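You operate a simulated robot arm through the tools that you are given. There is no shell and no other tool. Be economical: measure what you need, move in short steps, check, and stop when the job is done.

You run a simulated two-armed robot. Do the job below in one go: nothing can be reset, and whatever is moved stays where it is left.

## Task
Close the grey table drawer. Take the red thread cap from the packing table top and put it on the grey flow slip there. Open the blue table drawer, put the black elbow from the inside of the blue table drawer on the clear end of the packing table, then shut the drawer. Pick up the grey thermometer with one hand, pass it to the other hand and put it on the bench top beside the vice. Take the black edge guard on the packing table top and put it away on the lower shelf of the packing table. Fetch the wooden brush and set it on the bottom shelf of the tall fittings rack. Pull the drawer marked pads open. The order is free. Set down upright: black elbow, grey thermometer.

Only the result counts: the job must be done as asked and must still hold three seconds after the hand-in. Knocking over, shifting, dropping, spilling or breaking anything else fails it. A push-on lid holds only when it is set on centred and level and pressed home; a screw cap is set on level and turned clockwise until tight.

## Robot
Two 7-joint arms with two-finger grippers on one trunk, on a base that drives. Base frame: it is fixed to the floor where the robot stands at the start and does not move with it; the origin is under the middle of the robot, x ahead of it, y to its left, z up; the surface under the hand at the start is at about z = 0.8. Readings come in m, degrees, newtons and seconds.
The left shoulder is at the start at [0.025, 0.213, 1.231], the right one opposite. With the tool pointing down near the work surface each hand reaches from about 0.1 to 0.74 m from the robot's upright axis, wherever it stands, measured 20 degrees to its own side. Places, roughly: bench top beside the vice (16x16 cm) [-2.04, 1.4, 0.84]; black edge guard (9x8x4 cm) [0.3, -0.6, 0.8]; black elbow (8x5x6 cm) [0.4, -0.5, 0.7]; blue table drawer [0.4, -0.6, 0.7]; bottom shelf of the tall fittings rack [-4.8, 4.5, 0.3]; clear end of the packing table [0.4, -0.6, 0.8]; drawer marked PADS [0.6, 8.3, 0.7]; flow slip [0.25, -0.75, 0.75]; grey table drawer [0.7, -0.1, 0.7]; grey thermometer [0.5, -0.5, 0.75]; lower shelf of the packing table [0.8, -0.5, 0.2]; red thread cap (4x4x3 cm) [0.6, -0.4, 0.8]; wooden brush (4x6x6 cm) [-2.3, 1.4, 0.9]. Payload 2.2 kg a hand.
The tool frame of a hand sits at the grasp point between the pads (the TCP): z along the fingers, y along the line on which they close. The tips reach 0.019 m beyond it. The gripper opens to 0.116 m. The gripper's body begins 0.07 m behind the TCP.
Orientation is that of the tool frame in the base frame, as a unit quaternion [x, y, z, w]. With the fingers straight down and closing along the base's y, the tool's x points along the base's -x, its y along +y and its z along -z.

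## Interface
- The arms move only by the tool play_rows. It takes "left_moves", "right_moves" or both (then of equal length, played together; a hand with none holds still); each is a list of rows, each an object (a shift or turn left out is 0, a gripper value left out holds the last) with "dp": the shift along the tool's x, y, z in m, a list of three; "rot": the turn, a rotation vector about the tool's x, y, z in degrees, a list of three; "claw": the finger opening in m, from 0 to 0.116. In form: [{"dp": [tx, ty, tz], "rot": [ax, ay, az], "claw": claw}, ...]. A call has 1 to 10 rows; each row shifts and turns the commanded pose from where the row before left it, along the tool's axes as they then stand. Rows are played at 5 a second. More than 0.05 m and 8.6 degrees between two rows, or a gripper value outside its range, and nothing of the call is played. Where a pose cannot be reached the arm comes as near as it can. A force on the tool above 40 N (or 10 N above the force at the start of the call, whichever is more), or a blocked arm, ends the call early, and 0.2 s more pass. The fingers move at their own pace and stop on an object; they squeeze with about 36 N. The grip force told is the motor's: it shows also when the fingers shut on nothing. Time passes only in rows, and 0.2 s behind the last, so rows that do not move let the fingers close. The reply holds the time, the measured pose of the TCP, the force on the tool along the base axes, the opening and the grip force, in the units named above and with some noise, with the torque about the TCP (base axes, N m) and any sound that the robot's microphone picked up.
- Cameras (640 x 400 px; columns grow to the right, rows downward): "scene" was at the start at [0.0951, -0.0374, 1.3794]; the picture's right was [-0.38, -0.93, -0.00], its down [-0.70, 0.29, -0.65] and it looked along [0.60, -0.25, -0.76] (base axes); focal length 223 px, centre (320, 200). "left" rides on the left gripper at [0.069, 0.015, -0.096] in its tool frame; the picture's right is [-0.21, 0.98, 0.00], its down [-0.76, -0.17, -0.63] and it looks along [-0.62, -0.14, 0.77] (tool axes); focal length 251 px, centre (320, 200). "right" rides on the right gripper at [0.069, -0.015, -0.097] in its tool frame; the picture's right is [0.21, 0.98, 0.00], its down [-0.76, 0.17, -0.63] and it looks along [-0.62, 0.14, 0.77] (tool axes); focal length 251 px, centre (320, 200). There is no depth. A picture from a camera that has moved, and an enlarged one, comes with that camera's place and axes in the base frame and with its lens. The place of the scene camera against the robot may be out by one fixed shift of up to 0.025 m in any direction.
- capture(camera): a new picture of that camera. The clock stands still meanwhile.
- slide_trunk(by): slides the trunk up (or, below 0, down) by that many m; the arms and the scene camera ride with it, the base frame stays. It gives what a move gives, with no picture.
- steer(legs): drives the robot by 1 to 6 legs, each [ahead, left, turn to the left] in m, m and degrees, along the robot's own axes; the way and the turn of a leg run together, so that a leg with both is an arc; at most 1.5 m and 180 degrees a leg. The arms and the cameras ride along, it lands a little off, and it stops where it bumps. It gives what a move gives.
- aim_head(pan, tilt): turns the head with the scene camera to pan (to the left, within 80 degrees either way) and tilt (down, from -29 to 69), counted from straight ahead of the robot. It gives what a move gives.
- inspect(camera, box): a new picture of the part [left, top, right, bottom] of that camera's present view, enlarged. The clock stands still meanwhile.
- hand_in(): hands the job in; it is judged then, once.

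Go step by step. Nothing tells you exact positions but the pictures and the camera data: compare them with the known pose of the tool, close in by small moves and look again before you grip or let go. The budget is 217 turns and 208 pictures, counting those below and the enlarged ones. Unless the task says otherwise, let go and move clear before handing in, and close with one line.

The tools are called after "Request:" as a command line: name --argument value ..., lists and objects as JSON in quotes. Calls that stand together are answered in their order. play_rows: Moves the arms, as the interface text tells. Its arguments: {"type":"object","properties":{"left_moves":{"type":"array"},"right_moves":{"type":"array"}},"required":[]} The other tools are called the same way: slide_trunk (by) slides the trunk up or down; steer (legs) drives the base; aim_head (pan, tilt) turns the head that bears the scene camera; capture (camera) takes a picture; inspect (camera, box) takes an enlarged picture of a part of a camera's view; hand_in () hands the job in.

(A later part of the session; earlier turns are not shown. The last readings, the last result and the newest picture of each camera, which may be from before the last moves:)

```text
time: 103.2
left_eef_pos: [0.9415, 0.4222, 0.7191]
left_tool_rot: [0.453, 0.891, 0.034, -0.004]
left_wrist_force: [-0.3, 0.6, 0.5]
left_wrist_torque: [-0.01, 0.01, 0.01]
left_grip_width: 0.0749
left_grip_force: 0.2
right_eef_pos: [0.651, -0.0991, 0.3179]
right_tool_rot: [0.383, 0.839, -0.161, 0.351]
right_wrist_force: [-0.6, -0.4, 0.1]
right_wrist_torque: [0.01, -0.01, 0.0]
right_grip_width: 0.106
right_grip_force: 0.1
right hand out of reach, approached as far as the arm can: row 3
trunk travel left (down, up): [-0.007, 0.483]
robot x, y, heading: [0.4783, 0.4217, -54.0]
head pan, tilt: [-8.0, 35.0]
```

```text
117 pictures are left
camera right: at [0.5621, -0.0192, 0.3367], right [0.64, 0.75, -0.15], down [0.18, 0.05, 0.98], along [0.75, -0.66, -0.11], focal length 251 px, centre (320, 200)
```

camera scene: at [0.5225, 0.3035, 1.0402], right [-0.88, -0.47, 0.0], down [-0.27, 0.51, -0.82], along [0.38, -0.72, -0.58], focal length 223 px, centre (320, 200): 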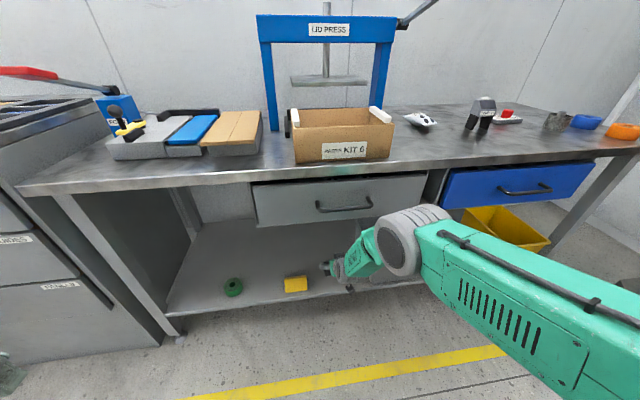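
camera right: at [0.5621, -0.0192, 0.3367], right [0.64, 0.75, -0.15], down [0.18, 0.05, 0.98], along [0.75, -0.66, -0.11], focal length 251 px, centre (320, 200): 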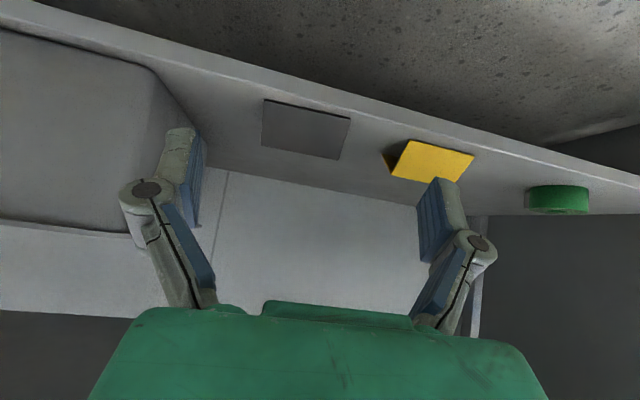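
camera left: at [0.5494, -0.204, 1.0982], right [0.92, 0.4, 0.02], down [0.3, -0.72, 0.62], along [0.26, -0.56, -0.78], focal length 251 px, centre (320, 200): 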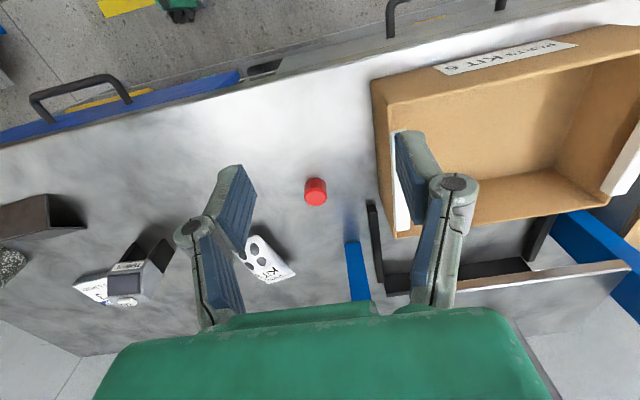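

The guard stands on the lower shelf, clear of the others. Next, the blue drawer: I'll back off, drive right in front of it and raise the trunk a bit.

Request:
steer --legs '[[-0.2, 0, 0], [0, -0.53, 0]]'

Request:
slide_trunk --by 0.24

Request:
play_rows --right_moves '[{"rot": [0, -8, 0], "claw": 0.08}, {"rot": [0, -8, 0]}, {"rot": [0, -8, 0]}, {"rot": [0, -8, 0]}, {"rot": [0, -8, 0]}, {"rot": [0, -4, 0]}, {}]'

Request:
capture --camera "right"

Request:
capture --camera "scene"

```text
time: 107.4
left_eef_pos: [0.4064, 0.2808, 0.7183]
left_tool_rot: [0.458, 0.888, 0.033, -0.004]
left_wrist_force: [-0.2, 0.5, 0.1]
left_wrist_torque: [-0.04, -0.02, -0.04]
left_grip_width: 0.0751
left_grip_force: 0.0
right_eef_pos: [0.1102, -0.2374, 0.3183]
right_tool_rot: [0.387, 0.838, -0.163, 0.348]
right_wrist_force: [0.5, 0.9, 0.2]
right_wrist_torque: [-0.02, -0.01, -0.02]
right_grip_width: 0.1058
right_grip_force: 0.1
trunk travel left (down, up): [-0.007, 0.483]
robot x, y, heading: [-0.0571, 0.2829, -54.6]
head pan, tilt: [-8.0, 35.0]
```

```text
time: 109.9
left_eef_pos: [0.404, 0.2823, 0.9581]
left_tool_rot: [0.458, 0.888, 0.036, -0.006]
left_wrist_force: [0.5, 0.0, 0.0]
left_wrist_torque: [0.0, 0.02, -0.03]
left_grip_width: 0.075
left_grip_force: 0.1
right_eef_pos: [0.1089, -0.2384, 0.5585]
right_tool_rot: [0.388, 0.837, -0.163, 0.349]
right_wrist_force: [0.1, -0.2, -0.4]
right_wrist_torque: [-0.01, -0.01, 0.03]
right_grip_width: 0.106
right_grip_force: 0.1
trunk travel left (down, up): [-0.247, 0.243]
robot x, y, heading: [-0.0597, 0.2833, -54.8]
head pan, tilt: [-8.0, 35.0]
```

```text
time: 111.5
left_eef_pos: [0.4039, 0.2823, 0.9591]
left_tool_rot: [0.458, 0.888, 0.035, -0.005]
left_wrist_force: [0.0, 0.0, 0.3]
left_wrist_torque: [0.02, 0.0, -0.01]
left_grip_width: 0.0752
left_grip_force: 0.0
right_eef_pos: [0.1082, -0.2391, 0.5593]
right_tool_rot: [0.298, 0.645, -0.297, 0.638]
right_wrist_force: [-0.4, 0.0, 0.9]
right_wrist_torque: [0.01, -0.02, 0.01]
right_grip_width: 0.0801
right_grip_force: 0.0
trunk travel left (down, up): [-0.247, 0.243]
robot x, y, heading: [-0.0609, 0.2849, -54.7]
head pan, tilt: [-8.0, 35.0]
```

```text
116 pictures are left
camera right: at [0.0338, -0.1728, 0.4905], right [0.74, 0.63, -0.22], down [-0.28, 0.59, 0.76], along [0.61, -0.51, 0.61], focal length 251 px, centre (320, 200)
```

right: 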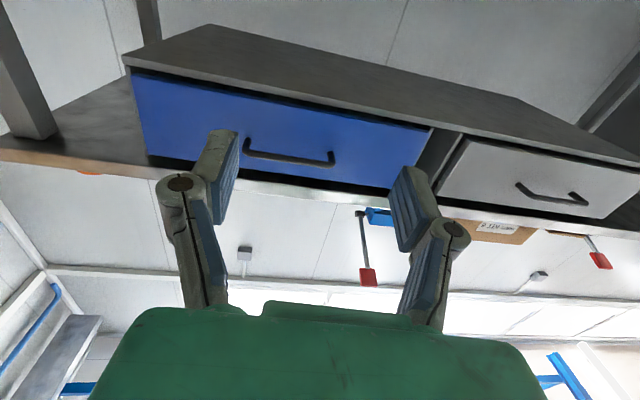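

```text
115 pictures are left
camera scene: at [-0.0139, 0.1665, 1.2723], right [-0.89, -0.46, 0.0], down [-0.26, 0.51, -0.82], along [0.37, -0.73, -0.58], focal length 223 px, centre (320, 200)
```

scene: 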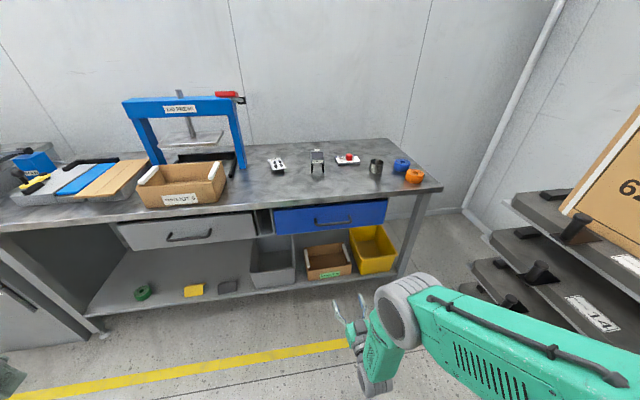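

Handle is at about L=-0.06, N≈0.50, z≈0.69. The hand is now horizontal; I'll roll it 90° so the fingers close vertically on the bar.

Request:
play_rows --right_moves '[{"rot": [0, 0, 8.5]}, {"rot": [0, 0, 8.5]}, {"rot": [0, 0, 8.5]}, {"rot": [0, 0, 8.5]}, {"rot": [0, 0, 8.5]}, {"rot": [0, 0, 8.5]}, {"rot": [0, 0, 8.5]}, {"rot": [0, 0, 8.5]}, {"rot": [0, 0, 8.5]}, {"rot": [0, 0, 8.5]}]'

Request:
play_rows --right_moves '[{"rot": [0, 0, 5]}, {"dp": [0, 0, 0]}]'

Request:
capture --camera "right"

Request:
capture --camera "scene"

```text
time: 113.7
left_eef_pos: [0.4031, 0.2827, 0.9594]
left_tool_rot: [0.458, 0.888, 0.035, -0.006]
left_wrist_force: [-0.1, -0.4, -0.1]
left_wrist_torque: [-0.01, 0.0, -0.02]
left_grip_width: 0.075
left_grip_force: 0.1
right_eef_pos: [0.1101, -0.2383, 0.5585]
right_tool_rot: [0.656, 0.274, 0.213, 0.671]
right_wrist_force: [0.6, -0.1, 0.3]
right_wrist_torque: [0.0, -0.02, -0.02]
right_grip_width: 0.0804
right_grip_force: 0.1
trunk travel left (down, up): [-0.247, 0.243]
robot x, y, heading: [-0.0609, 0.2806, -54.7]
head pan, tilt: [-8.0, 35.0]
```

```text
time: 114.3
left_eef_pos: [0.4032, 0.2818, 0.9588]
left_tool_rot: [0.459, 0.888, 0.036, -0.005]
left_wrist_force: [-0.1, -0.3, -0.1]
left_wrist_torque: [-0.02, -0.03, -0.02]
left_grip_width: 0.075
left_grip_force: 0.1
right_eef_pos: [0.1082, -0.2383, 0.5595]
right_tool_rot: [0.668, 0.246, 0.241, 0.66]
right_wrist_force: [0.0, -0.3, 0.6]
right_wrist_torque: [0.03, 0.0, -0.03]
right_grip_width: 0.0804
right_grip_force: 0.0
trunk travel left (down, up): [-0.247, 0.243]
robot x, y, heading: [-0.0601, 0.2832, -54.4]
head pan, tilt: [-8.0, 35.0]
```

```text
114 pictures are left
camera right: at [0.0986, -0.1182, 0.5445], right [0.17, 0.13, 0.98], down [-0.98, -0.01, 0.17], along [0.03, -0.99, 0.13], focal length 251 px, centre (320, 200)
```

right: 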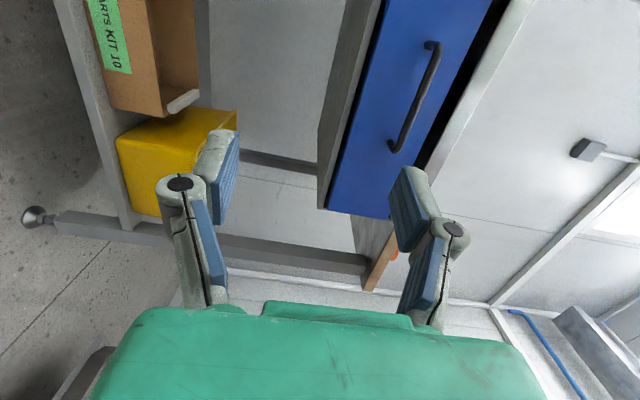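

```text
113 pictures are left
camera scene: at [-0.0143, 0.1663, 1.2723], right [-0.89, -0.46, 0.0], down [-0.26, 0.51, -0.82], along [0.37, -0.73, -0.58], focal length 223 px, centre (320, 200)
```

scene: 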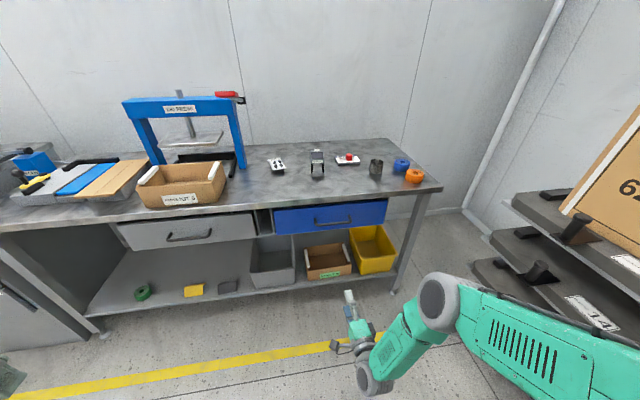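

Fingers now open vertically. I'll raise to handle height and advance to just short of it.

Request:
play_rows --right_moves '[{"dp": [0, 0.044, 0], "claw": 0.07}, {"dp": [0, 0.044, 0]}, {"dp": [0, 0.044, 0]}, {"dp": [0, 0, 0.045]}, {"dp": [0, 0, 0.045]}, {"dp": [0, 0, 0.045]}, {}]'

Request:
capture --camera "right"

Request:
inspect --camera "scene" --box '[240, 150, 480, 300]'

```text
time: 115.9
left_eef_pos: [0.4039, 0.2822, 0.9577]
left_tool_rot: [0.458, 0.888, 0.035, -0.006]
left_wrist_force: [-0.5, -0.2, 0.2]
left_wrist_torque: [0.03, 0.02, 0.05]
left_grip_width: 0.0748
left_grip_force: 0.1
right_eef_pos: [0.1995, -0.3415, 0.6882]
right_tool_rot: [0.667, 0.245, 0.241, 0.661]
right_wrist_force: [1.1, -0.1, -0.3]
right_wrist_torque: [0.05, 0.01, 0.01]
right_grip_width: 0.07
right_grip_force: 0.1
trunk travel left (down, up): [-0.247, 0.243]
robot x, y, heading: [-0.0598, 0.2844, -54.9]
head pan, tilt: [-8.0, 35.0]
```

```text
112 pictures are left
camera right: at [0.1882, -0.2217, 0.6728], right [0.17, 0.13, 0.98], down [-0.98, -0.01, 0.17], along [0.03, -0.99, 0.13], focal length 251 px, centre (320, 200)
```

right: 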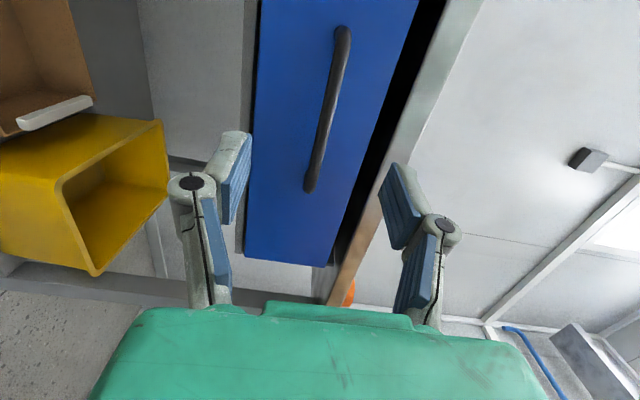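

```text
2.67 times, centred on (360, 225) of scene
camera zoom: at [-0.0141, 0.166, 1.2723], right [-0.89, -0.46, 0.0], down [-0.26, 0.51, -0.82], along [0.37, -0.73, -0.58], focal length 594 px, centre (213, 133)
```

zoom: 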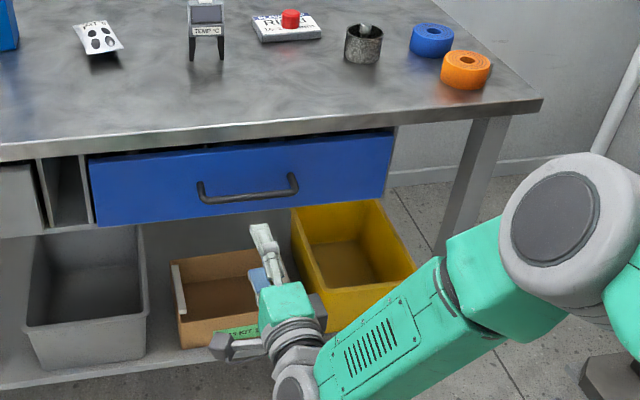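

Aligned at z≈0.69. Advancing 8.5 cm.

Request:
play_rows --right_moves '[{"dp": [-0.005, 0.002, 0.03]}, {"dp": [-0.005, 0, 0.03]}, {"dp": [0, 0, 0.025]}, {}]'

Request:
capture --camera "right"

Request:
inspect --camera "scene" --box '[240, 150, 480, 300]'

```text
time: 116.9
left_eef_pos: [0.4032, 0.2829, 0.9578]
left_tool_rot: [0.458, 0.888, 0.036, -0.006]
left_wrist_force: [-0.8, 0.1, 0.1]
left_wrist_torque: [0.01, 0.01, 0.01]
left_grip_width: 0.0753
left_grip_force: 0.0
right_eef_pos: [0.2469, -0.4116, 0.6906]
right_tool_rot: [0.667, 0.246, 0.241, 0.661]
right_wrist_force: [0.4, 0.2, -0.3]
right_wrist_torque: [-0.03, 0.02, -0.01]
right_grip_width: 0.0699
right_grip_force: 0.1
trunk travel left (down, up): [-0.247, 0.243]
robot x, y, heading: [-0.0584, 0.2823, -54.9]
head pan, tilt: [-8.0, 35.0]
```

```text
110 pictures are left
camera right: at [0.2357, -0.292, 0.6754], right [0.17, 0.13, 0.98], down [-0.98, -0.01, 0.17], along [0.03, -0.99, 0.13], focal length 251 px, centre (320, 200)
```

right: 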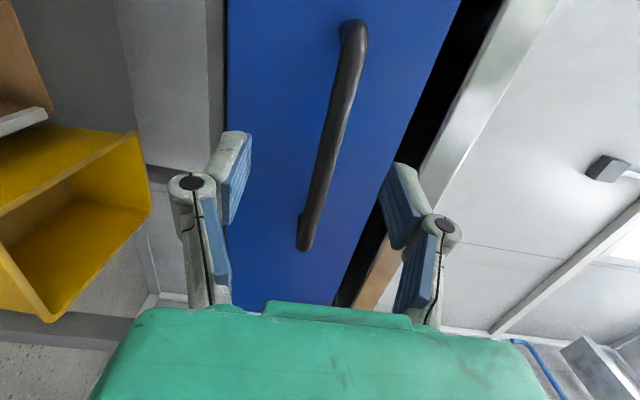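

```text
2.67 times, centred on (360, 225) of scene
camera zoom: at [-0.0138, 0.1657, 1.2723], right [-0.89, -0.46, 0.0], down [-0.26, 0.51, -0.82], along [0.37, -0.73, -0.58], focal length 594 px, centre (213, 133)
```

zoom: 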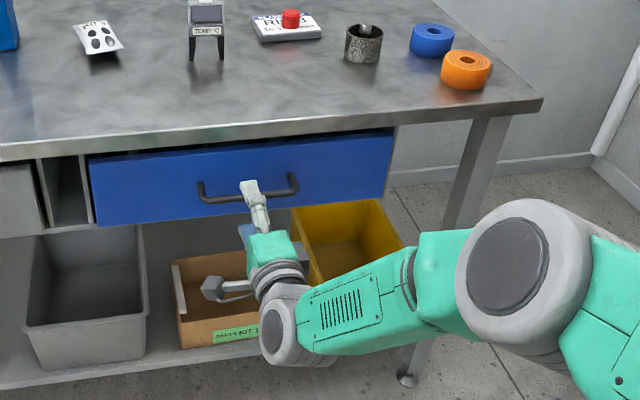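

Request:
play_rows --right_moves '[{"dp": [0, 0, 0.014]}, {"claw": 0.0}, {}, {}]'

Request:
capture --camera "right"

```text
time: 117.9
left_eef_pos: [0.4035, 0.2842, 0.96]
left_tool_rot: [0.458, 0.888, 0.033, -0.004]
left_wrist_force: [-0.2, -0.1, 0.1]
left_wrist_torque: [-0.01, 0.0, 0.0]
left_grip_width: 0.0751
left_grip_force: 0.1
right_eef_pos: [0.2549, -0.4214, 0.6942]
right_tool_rot: [0.665, 0.245, 0.242, 0.663]
right_wrist_force: [3.2, -0.3, 19.8]
right_wrist_torque: [-0.29, -0.17, 0.02]
right_grip_width: 0.0127
right_grip_force: 39.6
trunk travel left (down, up): [-0.247, 0.243]
robot x, y, heading: [-0.0612, 0.2795, -54.8]
head pan, tilt: [-8.0, 35.0]
```

```text
108 pictures are left
camera right: at [0.2451, -0.3027, 0.6783], right [0.17, 0.14, 0.98], down [-0.99, -0.01, 0.17], along [0.03, -0.99, 0.14], focal length 251 px, centre (320, 200)
```

right: 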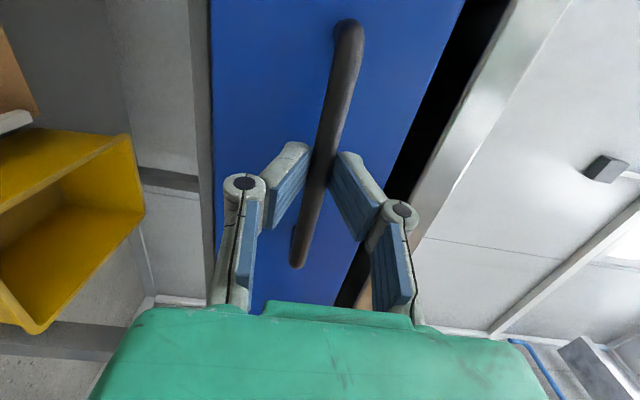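

The bar is gripped. Pulling the drawer straight out.

Request:
play_rows --right_moves '[{"dp": [0.002, 0, -0.03]}, {"dp": [0.003, 0, -0.04]}, {"dp": [0.003, 0, -0.04]}, {"dp": [0.003, 0, -0.04]}, {"dp": [0.003, 0, -0.04]}, {}]'

Request:
aim_head --pan -15 --tilt 45

Request:
capture --camera "scene"

```text
time: 119.3
left_eef_pos: [0.4036, 0.2837, 0.9577]
left_tool_rot: [0.458, 0.888, 0.034, -0.005]
left_wrist_force: [-0.1, 0.0, 0.3]
left_wrist_torque: [0.02, -0.01, -0.02]
left_grip_width: 0.0753
left_grip_force: 0.0
right_eef_pos: [0.1421, -0.2674, 0.6941]
right_tool_rot: [0.666, 0.246, 0.243, 0.661]
right_wrist_force: [19.7, 14.7, 19.9]
right_wrist_torque: [-0.35, -0.04, 0.29]
right_grip_width: 0.013
right_grip_force: 39.5
trunk travel left (down, up): [-0.247, 0.243]
robot x, y, heading: [-0.0586, 0.2835, -54.7]
head pan, tilt: [-8.0, 35.0]
```

```text
time: 120.0
left_eef_pos: [0.4049, 0.2843, 0.9584]
left_tool_rot: [0.458, 0.888, 0.034, -0.006]
left_wrist_force: [0.5, 0.0, -0.2]
left_wrist_torque: [0.01, 0.0, 0.01]
left_grip_width: 0.0753
left_grip_force: 0.0
right_eef_pos: [0.1422, -0.2674, 0.6935]
right_tool_rot: [0.665, 0.246, 0.244, 0.661]
right_wrist_force: [19.6, 16.6, 19.5]
right_wrist_torque: [-0.39, -0.06, 0.22]
right_grip_width: 0.013
right_grip_force: 40.3
trunk travel left (down, up): [-0.247, 0.243]
robot x, y, heading: [-0.0638, 0.2841, -54.7]
head pan, tilt: [-15.0, 45.0]
```

```text
107 pictures are left
camera scene: at [-0.0219, 0.1748, 1.2581], right [-0.94, -0.35, 0.01], down [-0.25, 0.66, -0.71], along [0.24, -0.67, -0.71], focal length 223 px, centre (320, 200)
```

scene: 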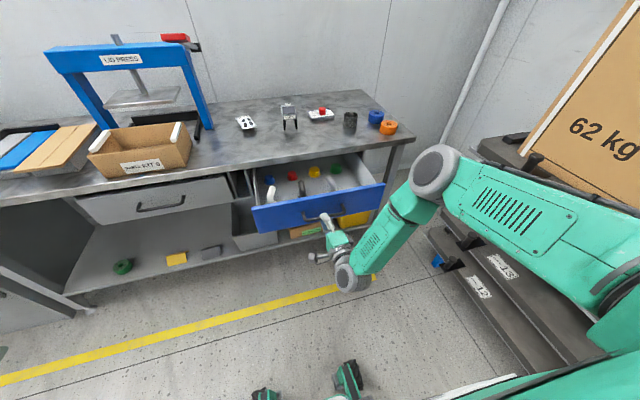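

Drawer opened ~19 cm; I see several coloured items and a black elbow inside. I'll zoom in.

Request:
inspect --camera "scene" --box '[225, 120, 415, 240]'

```text
3.33 times, centred on (320, 180) of scene
camera zoom: at [-0.0219, 0.1748, 1.2581], right [-0.94, -0.35, 0.01], down [-0.25, 0.66, -0.71], along [0.24, -0.67, -0.71], focal length 742 px, centre (320, 267)
```

zoom: 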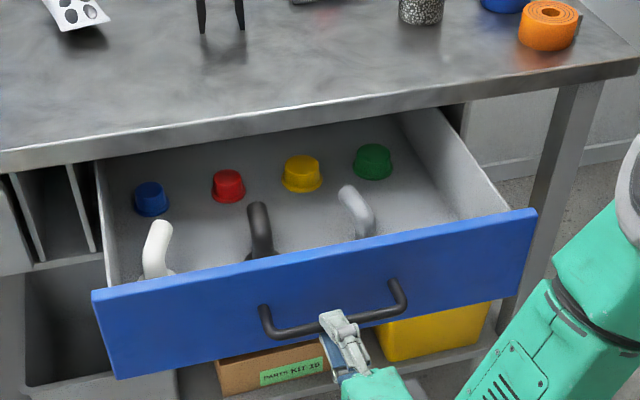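

The black elbow is the middle one, near the front of the drawer. I'll pull out 8 cm more for clearance from the table edge.

Request:
play_rows --right_moves '[{"dp": [0.002, -0.003, -0.03]}, {"dp": [0.002, -0.002, -0.03]}, {"dp": [0.002, 0, -0.025]}, {}]'

Request:
inspect --camera "scene" --box '[225, 120, 415, 240]'

```text
time: 120.6
left_eef_pos: [0.3987, 0.2813, 0.9599]
left_tool_rot: [0.458, 0.888, 0.038, -0.007]
left_wrist_force: [0.1, -0.6, -0.2]
left_wrist_torque: [0.06, 0.02, 0.0]
left_grip_width: 0.0749
left_grip_force: 0.0
right_eef_pos: [0.116, -0.232, 0.694]
right_tool_rot: [0.661, 0.242, 0.252, 0.663]
right_wrist_force: [16.5, 13.4, 15.5]
right_wrist_torque: [-0.42, 0.18, -0.46]
right_grip_width: 0.0132
right_grip_force: 39.5
trunk travel left (down, up): [-0.247, 0.243]
robot x, y, heading: [-0.0601, 0.2804, -54.7]
head pan, tilt: [-15.0, 45.0]
stopped in row 2 (right hand): the force on the tool passed its limit at 44 N (the readings are from after the stop); the commanded pose is now the measured one
```

```text
3.33 times, centred on (320, 180) of scene
camera zoom: at [-0.0241, 0.1706, 1.2576], right [-0.94, -0.35, 0.0], down [-0.25, 0.66, -0.71], along [0.24, -0.66, -0.71], focal length 742 px, centre (320, 267)
```

zoom: 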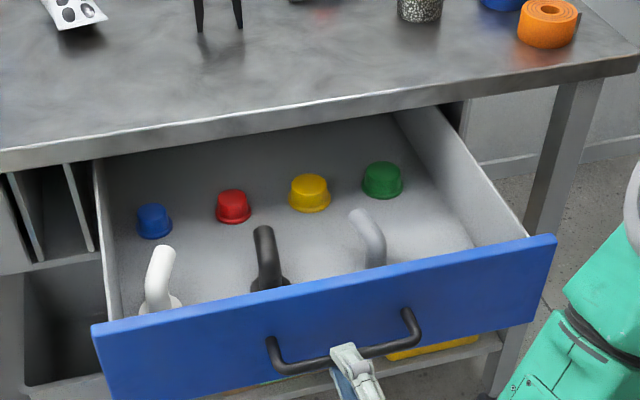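

The drawer is out about 24 cm. I'll release the handle, back off and rise, then turn the hand back to fingers-down.

Request:
play_rows --right_moves '[{"claw": 0.07}, {}, {"dp": [0, 0, -0.04]}, {"dp": [0, 0, -0.04]}, {"dp": [0, 0.045, 0]}, {"dp": [0, 0.045, 0]}, {"dp": [0, 0.045, 0]}, {"dp": [0, 0.045, 0]}, {"dp": [0, 0.045, 0]}]'

Request:
play_rows --right_moves '[{"rot": [0, 0, -8.5]}, {"rot": [0, 0, -8.5]}, {"rot": [0, 0, -8.5]}, {"rot": [0, 0, -8.5]}, {"rot": [0, 0, -8.5]}, {"rot": [0, 0, -8.5]}, {"rot": [0, 0, -8.5]}, {"rot": [0, 0, -8.5]}, {"rot": [0, 0, -8.5]}, {"rot": [0, 0, -8.5]}]'

Request:
play_rows --right_moves '[{"rot": [0, 8.5, 0]}, {"rot": [0, 8.5, 0]}, {"rot": [0, 8.5, 0]}, {"rot": [0, 8.5, 0]}, {"rot": [0, 8.5, 0]}, {"rot": [0, 8.5, 0]}, {"rot": [0, 8.5, 0]}, {"rot": [0, 8.5, 0]}, {"rot": [0, 8.5, 0]}, {"rot": [0, 8.5, 0]}]'

Request:
capture --camera "scene"

Request:
capture --camera "right"

```text
time: 122.6
left_eef_pos: [0.3993, 0.2807, 0.9599]
left_tool_rot: [0.458, 0.888, 0.039, -0.007]
left_wrist_force: [-0.6, 0.0, 0.3]
left_wrist_torque: [-0.01, 0.05, -0.02]
left_grip_width: 0.0752
left_grip_force: 0.0
right_eef_pos: [0.0559, -0.1745, 0.9142]
right_tool_rot: [0.664, 0.244, 0.248, 0.662]
right_wrist_force: [0.4, 1.4, 0.3]
right_wrist_torque: [0.02, 0.02, 0.0]
right_grip_width: 0.0699
right_grip_force: 0.0
trunk travel left (down, up): [-0.247, 0.243]
robot x, y, heading: [-0.0593, 0.284, -54.6]
head pan, tilt: [-15.0, 45.0]
```

```text
time: 124.8
left_eef_pos: [0.398, 0.2807, 0.9583]
left_tool_rot: [0.458, 0.888, 0.039, -0.007]
left_wrist_force: [0.2, -0.4, 1.0]
left_wrist_torque: [-0.03, 0.03, -0.01]
left_grip_width: 0.0749
left_grip_force: 0.1
right_eef_pos: [0.0582, -0.1734, 0.9162]
right_tool_rot: [0.325, 0.628, -0.267, 0.655]
right_wrist_force: [0.3, 0.1, 0.6]
right_wrist_torque: [-0.02, 0.01, 0.0]
right_grip_width: 0.0699
right_grip_force: 0.2
trunk travel left (down, up): [-0.247, 0.243]
robot x, y, heading: [-0.0603, 0.2821, -54.9]
head pan, tilt: [-15.0, 45.0]
```

```text
time: 127.0
left_eef_pos: [0.3989, 0.2809, 0.9589]
left_tool_rot: [0.458, 0.888, 0.039, -0.008]
left_wrist_force: [0.0, -0.8, -0.1]
left_wrist_torque: [-0.03, 0.01, 0.01]
left_grip_width: 0.075
left_grip_force: 0.1
right_eef_pos: [0.0649, -0.1785, 0.9122]
right_tool_rot: [0.42, 0.905, 0.024, 0.058]
right_wrist_force: [0.3, 0.3, 0.9]
right_wrist_torque: [0.03, 0.03, 0.02]
right_grip_width: 0.0698
right_grip_force: 0.0
right hand out of reach, approached as far as the arm can: row 2, 3
trunk travel left (down, up): [-0.247, 0.243]
robot x, y, heading: [-0.0569, 0.2831, -54.6]
head pan, tilt: [-15.0, 45.0]
```

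```text
104 pictures are left
camera scene: at [-0.0246, 0.168, 1.2574], right [-0.94, -0.35, 0.0], down [-0.25, 0.67, -0.7], along [0.24, -0.66, -0.71], focal length 223 px, centre (320, 200)
```

scene: 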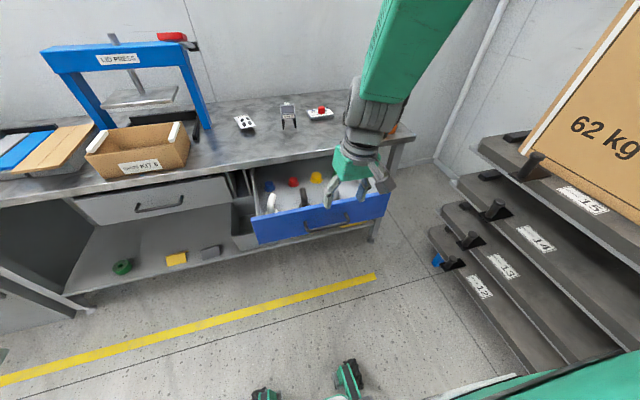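

```text
103 pictures are left
camera right: at [-0.0034, -0.1339, 1.0005], right [0.6, 0.79, 0.07], down [0.53, -0.47, 0.71], along [0.6, -0.39, -0.7], focal length 251 px, centre (320, 200)
```

right: 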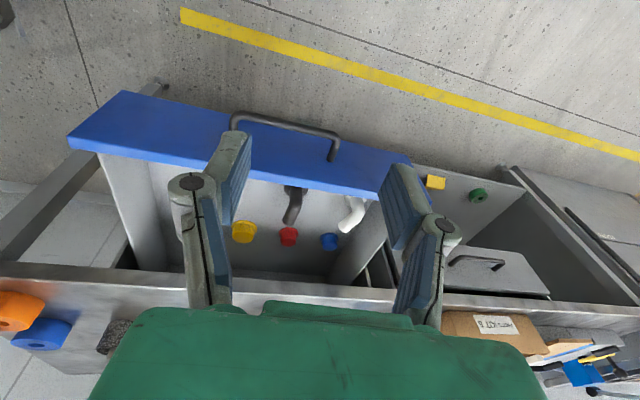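

I'm over the drawer's front. I'll level the hand and move it above the black elbow (≈[0.256,-0.366]).

Request:
play_rows --right_moves '[{"rot": [5.3, 4.9, 0], "claw": 0.09}, {"dp": [-0.045, 0.006, 0]}, {"dp": [-0.045, 0.006, 0]}, {"dp": [-0.045, 0.006, 0]}, {"dp": [-0.045, 0.006, 0]}, {"dp": [-0.04, 0.006, 0]}, {}, {}]'

Request:
capture --camera "right"

Request:
inspect --camera "scene" --box '[225, 100, 415, 220]'

```text
time: 128.8
left_eef_pos: [0.4011, 0.2814, 0.9582]
left_tool_rot: [0.459, 0.888, 0.039, -0.009]
left_wrist_force: [0.5, -0.6, -0.1]
left_wrist_torque: [-0.02, -0.04, 0.01]
left_grip_width: 0.0755
left_grip_force: 0.0
right_eef_pos: [0.2293, -0.3301, 0.9143]
right_tool_rot: [0.42, 0.908, 0.0, 0.0]
right_wrist_force: [0.0, -0.7, -0.8]
right_wrist_torque: [0.02, 0.02, -0.01]
right_grip_width: 0.0899
right_grip_force: 0.1
trunk travel left (down, up): [-0.247, 0.243]
robot x, y, heading: [-0.0572, 0.2837, -54.8]
head pan, tilt: [-15.0, 45.0]
```

```text
102 pictures are left
camera right: at [0.1744, -0.2854, 1.011], right [0.61, 0.8, 0.0], down [0.62, -0.47, 0.63], along [0.5, -0.38, -0.77], focal length 251 px, centre (320, 200)
```

right: 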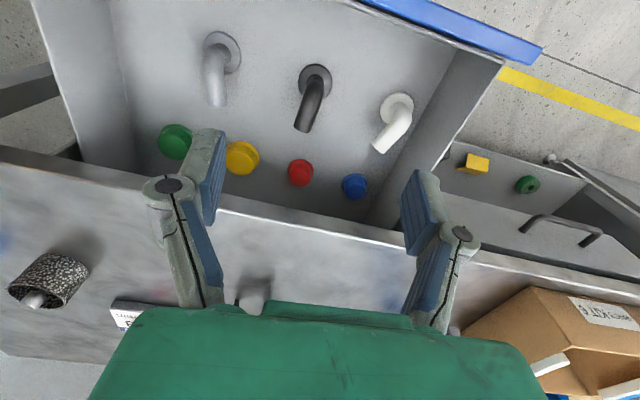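

```text
3.33 times, centred on (320, 160) of scene
camera zoom: at [-0.0248, 0.1673, 1.2574], right [-0.94, -0.35, 0.0], down [-0.25, 0.67, -0.7], along [0.24, -0.66, -0.71], focal length 742 px, centre (320, 333)
```

zoom: 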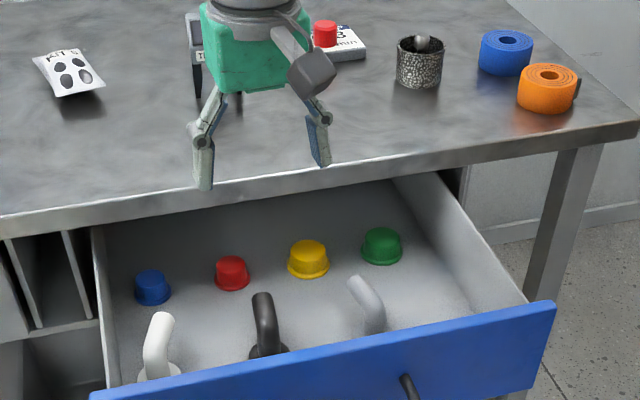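

The elbow stands on its round flange at about [0.24,-0.345], with its stem bending towards the table. I'll align N and lower to 3 cm above the grasp height.

Request:
play_rows --right_moves '[{"dp": [-0.03, 0, 0.03]}, {"dp": [0, 0, 0.045]}, {"dp": [0, 0, 0.045]}, {"dp": [0, 0, 0.045]}, {"dp": [0, 0, 0.03]}, {}, {}]'

Request:
capture --camera "right"

Request:
inspect --camera "scene" --box '[225, 120, 415, 240]'

```text
time: 130.4
left_eef_pos: [0.3989, 0.2814, 0.9572]
left_tool_rot: [0.459, 0.888, 0.039, -0.008]
left_wrist_force: [0.8, -0.2, -0.1]
left_wrist_torque: [-0.01, -0.02, 0.02]
left_grip_width: 0.0751
left_grip_force: 0.1
right_eef_pos: [0.2386, -0.3443, 0.7196]
right_tool_rot: [0.421, 0.907, -0.001, 0.0]
right_wrist_force: [0.6, 0.2, -0.1]
right_wrist_torque: [0.04, -0.01, 0.01]
right_grip_width: 0.0901
right_grip_force: 0.2
right hand out of reach, approached as far as the arm can: row 4
trunk travel left (down, up): [-0.247, 0.243]
robot x, y, heading: [-0.0602, 0.2835, -54.8]
head pan, tilt: [-15.0, 45.0]
```

```text
100 pictures are left
camera right: at [0.1813, -0.3001, 0.8164], right [0.61, 0.8, 0.0], down [0.62, -0.47, 0.63], along [0.5, -0.38, -0.77], focal length 251 px, centre (320, 200)
```

right: 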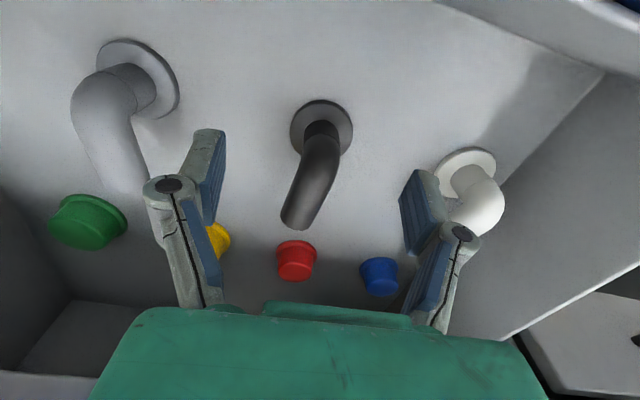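

```text
3.33 times, centred on (320, 180) of scene
camera zoom: at [-0.0253, 0.1675, 1.2575], right [-0.94, -0.34, 0.0], down [-0.25, 0.67, -0.7], along [0.24, -0.66, -0.71], focal length 742 px, centre (320, 267)
```

zoom: 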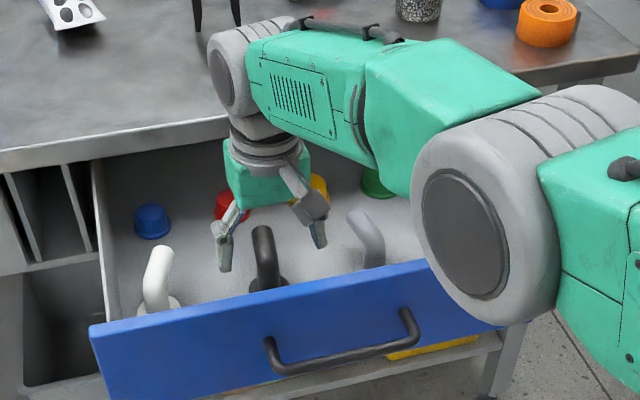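

The hand is centred on the stem. The forearm is low over the drawer front though, so I'll raise the trunk 12 cm and lower the hand again for a steeper arm.

Request:
slide_trunk --by 0.12

Request:
play_rows --right_moves '[{"dp": [-0.003, 0, 0.04]}, {"dp": [-0.003, 0, 0.04]}, {"dp": [0, 0, 0.04]}, {"dp": [0, 0, 0.015]}, {}]'

Request:
capture --camera "right"

Request:
capture --camera "scene"

```text
time: 131.9
left_eef_pos: [0.3993, 0.2815, 1.0774]
left_tool_rot: [0.458, 0.888, 0.039, -0.01]
left_wrist_force: [0.5, 0.1, -0.6]
left_wrist_torque: [-0.02, -0.01, -0.01]
left_grip_width: 0.0751
left_grip_force: 0.0
right_eef_pos: [0.239, -0.3449, 0.8388]
right_tool_rot: [0.42, 0.907, 0.0, 0.001]
right_wrist_force: [0.0, 0.2, 0.0]
right_wrist_torque: [-0.03, -0.01, 0.03]
right_grip_width: 0.09
right_grip_force: 0.1
trunk travel left (down, up): [-0.367, 0.123]
robot x, y, heading: [-0.0577, 0.282, -54.7]
head pan, tilt: [-15.0, 45.0]
```

```text
time: 133.1
left_eef_pos: [0.3994, 0.2814, 1.0777]
left_tool_rot: [0.458, 0.888, 0.039, -0.009]
left_wrist_force: [-0.5, -0.2, -0.7]
left_wrist_torque: [0.0, 0.0, 0.0]
left_grip_width: 0.075
left_grip_force: 0.0
right_eef_pos: [0.2025, -0.3198, 0.7201]
right_tool_rot: [0.42, 0.908, -0.001, 0.001]
right_wrist_force: [0.9, 0.4, 0.0]
right_wrist_torque: [-0.01, -0.02, 0.02]
right_grip_width: 0.0902
right_grip_force: 0.0
right hand out of reach, approached as far as the arm can: row 1, 2, 3, 4
trunk travel left (down, up): [-0.367, 0.123]
robot x, y, heading: [-0.059, 0.2819, -54.7]
head pan, tilt: [-15.0, 45.0]
```

```text
98 pictures are left
camera right: at [0.1459, -0.2761, 0.8168], right [0.61, 0.8, 0.0], down [0.62, -0.47, 0.63], along [0.5, -0.38, -0.77], focal length 251 px, centre (320, 200)
```

right: 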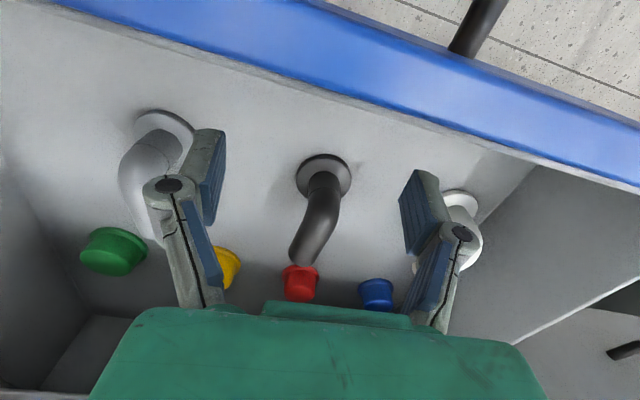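

```text
97 pictures are left
camera scene: at [-0.0249, 0.1673, 1.3775], right [-0.94, -0.35, 0.0], down [-0.25, 0.67, -0.7], along [0.24, -0.66, -0.71], focal length 223 px, centre (320, 200)
```

scene: 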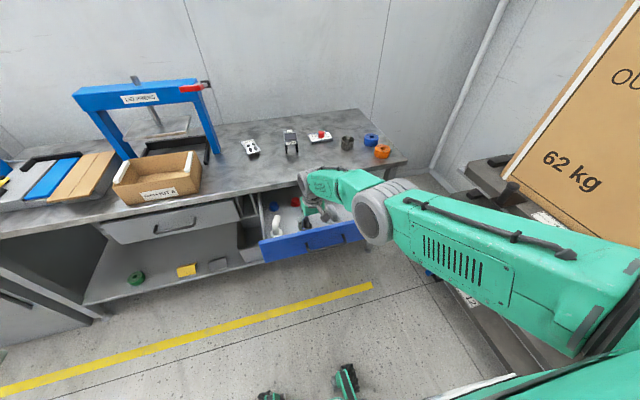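

The arm is at its reach limit; I'll lift, drive the base 12 cm forward, and re-approach.

Request:
play_rows --right_moves '[{"dp": [0, 0, -0.05]}, {"dp": [0, 0, -0.05]}, {"dp": [0.03, 0, -0.03]}, {"dp": [0.03, 0, 0]}, {}]'

Request:
steer --legs '[[0.13, 0, 0]]'

Request:
capture --camera "right"

```text
time: 134.3
left_eef_pos: [0.3996, 0.2815, 1.0786]
left_tool_rot: [0.458, 0.888, 0.038, -0.008]
left_wrist_force: [0.5, 0.0, 0.3]
left_wrist_torque: [-0.02, 0.02, 0.02]
left_grip_width: 0.0751
left_grip_force: 0.0
right_eef_pos: [0.162, -0.2749, 0.8538]
right_tool_rot: [0.42, 0.907, 0.0, 0.001]
right_wrist_force: [1.2, -0.6, -0.9]
right_wrist_torque: [0.0, 0.02, 0.03]
right_grip_width: 0.0899
right_grip_force: 0.0
trunk travel left (down, up): [-0.367, 0.123]
robot x, y, heading: [-0.057, 0.2814, -55.0]
head pan, tilt: [-15.0, 45.0]
```

```text
time: 135.6
left_eef_pos: [0.4752, 0.177, 1.0792]
left_tool_rot: [0.458, 0.888, 0.038, -0.008]
left_wrist_force: [-0.3, 0.2, 0.3]
left_wrist_torque: [0.02, -0.02, 0.01]
left_grip_width: 0.0749
left_grip_force: 0.1
right_eef_pos: [0.2382, -0.3812, 0.8552]
right_tool_rot: [0.421, 0.907, 0.0, 0.001]
right_wrist_force: [-0.1, -1.0, -0.8]
right_wrist_torque: [0.04, 0.04, -0.01]
right_grip_width: 0.0899
right_grip_force: 0.1
trunk travel left (down, up): [-0.367, 0.123]
robot x, y, heading: [0.0154, 0.1767, -55.0]
head pan, tilt: [-15.0, 45.0]
```

```text
96 pictures are left
camera right: at [0.1818, -0.3366, 0.9515], right [0.61, 0.8, 0.0], down [0.61, -0.47, 0.63], along [0.5, -0.38, -0.77], focal length 251 px, centre (320, 200)
```

right: 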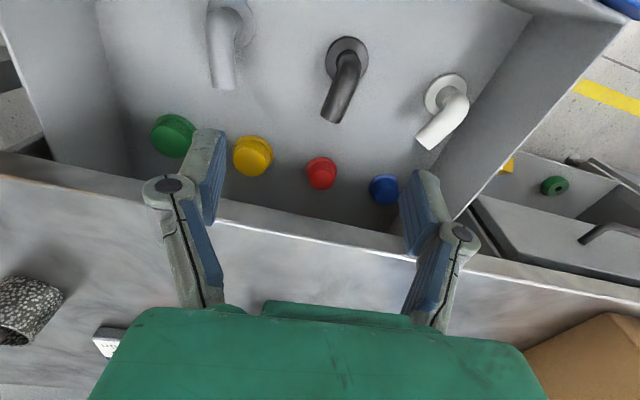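

Flange at [0.244,-0.346]. I'll shift 2.6 cm left and 1.8 cm back, then lower to z≈0.72 to check.

Request:
play_rows --right_moves '[{"dp": [0.018, 0.027, 0]}, {"dp": [0, 0, 0.045]}, {"dp": [0, 0, 0.045]}, {"dp": [0, 0, 0.045]}, {}, {}]'

Request:
capture --camera "right"

```text
time: 136.9
left_eef_pos: [0.4737, 0.18, 1.0772]
left_tool_rot: [0.458, 0.888, 0.04, -0.01]
left_wrist_force: [-0.2, 0.7, -0.8]
left_wrist_torque: [0.01, -0.01, 0.03]
left_grip_width: 0.075
left_grip_force: 0.0
right_eef_pos: [0.2483, -0.3533, 0.7219]
right_tool_rot: [0.421, 0.907, -0.001, 0.002]
right_wrist_force: [0.4, 0.6, -0.3]
right_wrist_torque: [-0.03, 0.04, -0.03]
right_grip_width: 0.0899
right_grip_force: 0.0
trunk travel left (down, up): [-0.367, 0.123]
robot x, y, heading: [0.0163, 0.1777, -55.1]
head pan, tilt: [-15.0, 45.0]
```

```text
95 pictures are left
camera right: at [0.1907, -0.3088, 0.818], right [0.61, 0.8, 0.0], down [0.61, -0.47, 0.64], along [0.51, -0.39, -0.77], focal length 251 px, centre (320, 200)
```

right: 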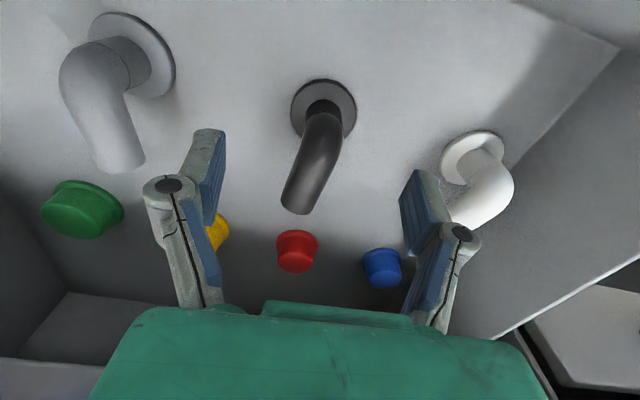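

Centred. I'll narrow the opening to keep clear of the white elbow, lower 3 cm and check.

Request:
play_rows --right_moves '[{"claw": 0.05}, {}, {"dp": [0, 0, 0.02]}, {"dp": [0, 0, 0.012]}, {}]'

Request:
capture --camera "right"

```text
time: 138.2
left_eef_pos: [0.4719, 0.1799, 1.078]
left_tool_rot: [0.458, 0.888, 0.04, -0.011]
left_wrist_force: [0.0, 0.7, 0.3]
left_wrist_torque: [0.01, -0.04, 0.02]
left_grip_width: 0.075
left_grip_force: 0.1
right_eef_pos: [0.2463, -0.3519, 0.691]
right_tool_rot: [0.421, 0.907, -0.001, 0.001]
right_wrist_force: [0.6, 0.1, -0.6]
right_wrist_torque: [0.01, -0.01, 0.03]
right_grip_width: 0.05
right_grip_force: 0.0
trunk travel left (down, up): [-0.367, 0.123]
robot x, y, heading: [0.0148, 0.1758, -54.9]
head pan, tilt: [-15.0, 45.0]
```

```text
94 pictures are left
camera right: at [0.189, -0.307, 0.7869], right [0.61, 0.8, 0.0], down [0.61, -0.47, 0.64], along [0.51, -0.39, -0.77], focal length 251 px, centre (320, 200)
```

right: 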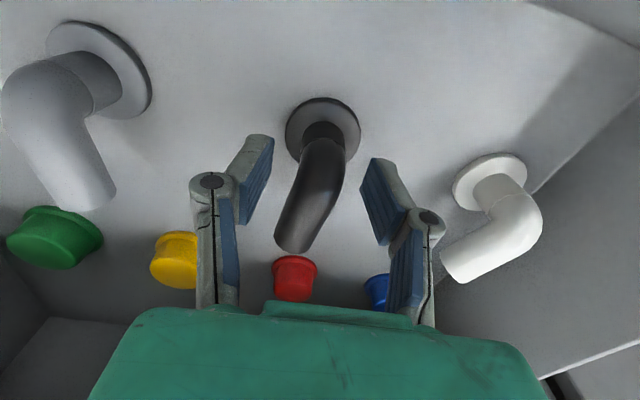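

Request:
play_rows --right_moves '[{"dp": [0, 0, 0.005]}, {"claw": 0.0}, {}, {}]'

Request:
capture --camera "right"

```text
time: 139.2
left_eef_pos: [0.473, 0.1789, 1.0774]
left_tool_rot: [0.458, 0.888, 0.04, -0.01]
left_wrist_force: [-0.2, -0.6, -0.3]
left_wrist_torque: [0.02, 0.02, -0.04]
left_grip_width: 0.0752
left_grip_force: 0.0
right_eef_pos: [0.2477, -0.3523, 0.6838]
right_tool_rot: [0.421, 0.907, 0.0, 0.002]
right_wrist_force: [1.1, -0.6, -0.5]
right_wrist_torque: [0.01, 0.02, -0.01]
right_grip_width: 0.0252
right_grip_force: 36.1
trunk travel left (down, up): [-0.367, 0.123]
robot x, y, heading: [0.0127, 0.1799, -54.9]
head pan, tilt: [-15.0, 45.0]
```

```text
93 pictures are left
camera right: at [0.1891, -0.3069, 0.7807], right [0.61, 0.8, 0.0], down [0.61, -0.47, 0.64], along [0.51, -0.39, -0.77], focal length 251 px, centre (320, 200)
```

right: 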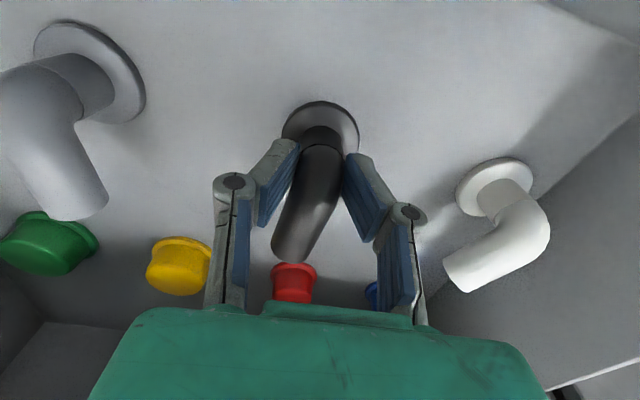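

The elbow is held (25 mm). I'll lift it out to z≈0.95 and check it's upright.

Request:
play_rows --right_moves '[{"dp": [0, 0, -0.03]}, {"dp": [0, 0, -0.045]}, {"dp": [0, 0, -0.045]}, {"dp": [0, 0, -0.045]}, {"dp": [0, -0.01, -0.045]}, {"dp": [0, -0.03, -0.045]}, {"dp": [0, -0.03, 0]}, {}]'

Request:
capture --camera "scene"

Request:
capture --camera "right"

```text
refused: row 6 steps farther than a row can; nothing moved
```

```text
92 pictures are left
camera scene: at [0.0502, 0.0613, 1.3775], right [-0.94, -0.35, 0.0], down [-0.25, 0.67, -0.7], along [0.24, -0.66, -0.71], focal length 223 px, centre (320, 200)
```

scene: 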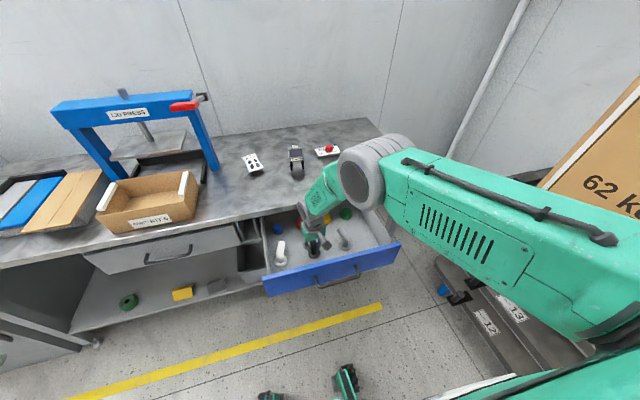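

```text
91 pictures are left
camera right: at [0.1891, -0.3069, 0.7807], right [0.61, 0.8, 0.0], down [0.61, -0.47, 0.64], along [0.51, -0.39, -0.77], focal length 251 px, centre (320, 200)
```

right: 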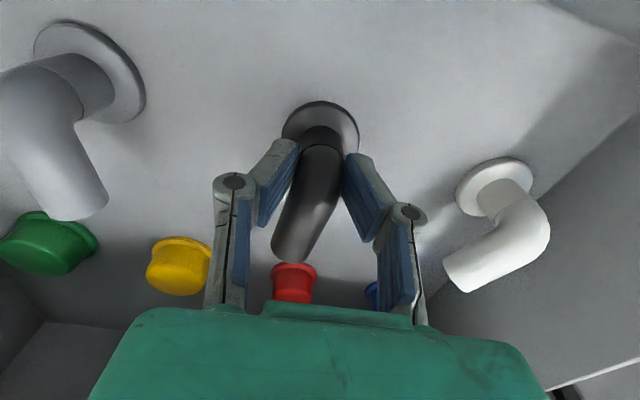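

One row was too long; repeating with smaller steps.

Request:
play_rows --right_moves '[{"dp": [0, 0, -0.03]}, {"dp": [0, 0, -0.045]}, {"dp": [0, 0, -0.045]}, {"dp": [0, 0, -0.045]}, {"dp": [0, 0, -0.045]}, {"dp": [0, -0.02, -0.04]}, {"dp": [0, -0.03, 0]}, {"dp": [0, -0.03, 0]}, {}]'

Request:
capture --camera "right"

Request:
capture --camera "scene"

```text
time: 141.2
left_eef_pos: [0.4715, 0.1791, 1.0772]
left_tool_rot: [0.459, 0.888, 0.041, -0.01]
left_wrist_force: [0.1, -0.1, -0.5]
left_wrist_torque: [0.01, 0.02, -0.02]
left_grip_width: 0.075
left_grip_force: 0.0
right_eef_pos: [0.1852, -0.3978, 0.9348]
right_tool_rot: [0.42, 0.907, 0.0, 0.002]
right_wrist_force: [-0.8, -0.6, 0.2]
right_wrist_torque: [-0.01, 0.03, -0.01]
right_grip_width: 0.0249
right_grip_force: 36.1
trunk travel left (down, up): [-0.367, 0.123]
robot x, y, heading: [0.0146, 0.1805, -54.9]
head pan, tilt: [-15.0, 45.0]
```

```text
90 pictures are left
camera right: at [0.1278, -0.3538, 1.0309], right [0.61, 0.8, 0.0], down [0.61, -0.47, 0.64], along [0.51, -0.38, -0.77], focal length 251 px, centre (320, 200)
```

right: 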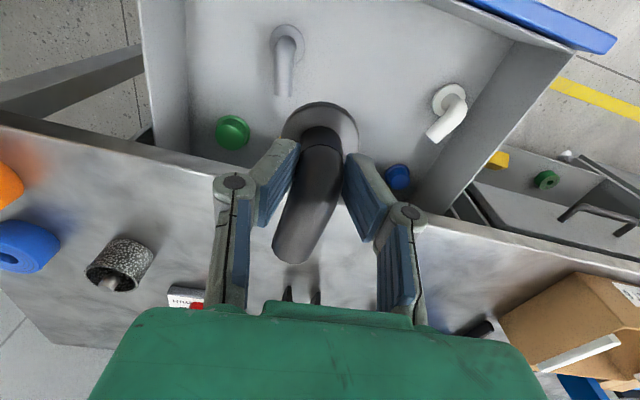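

```text
89 pictures are left
camera scene: at [0.0487, 0.0609, 1.3775], right [-0.94, -0.35, 0.0], down [-0.25, 0.67, -0.7], along [0.24, -0.66, -0.71], focal length 223 px, centre (320, 200)
```

scene: 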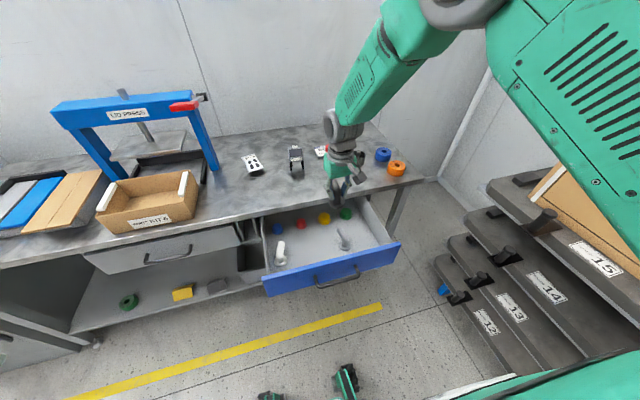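

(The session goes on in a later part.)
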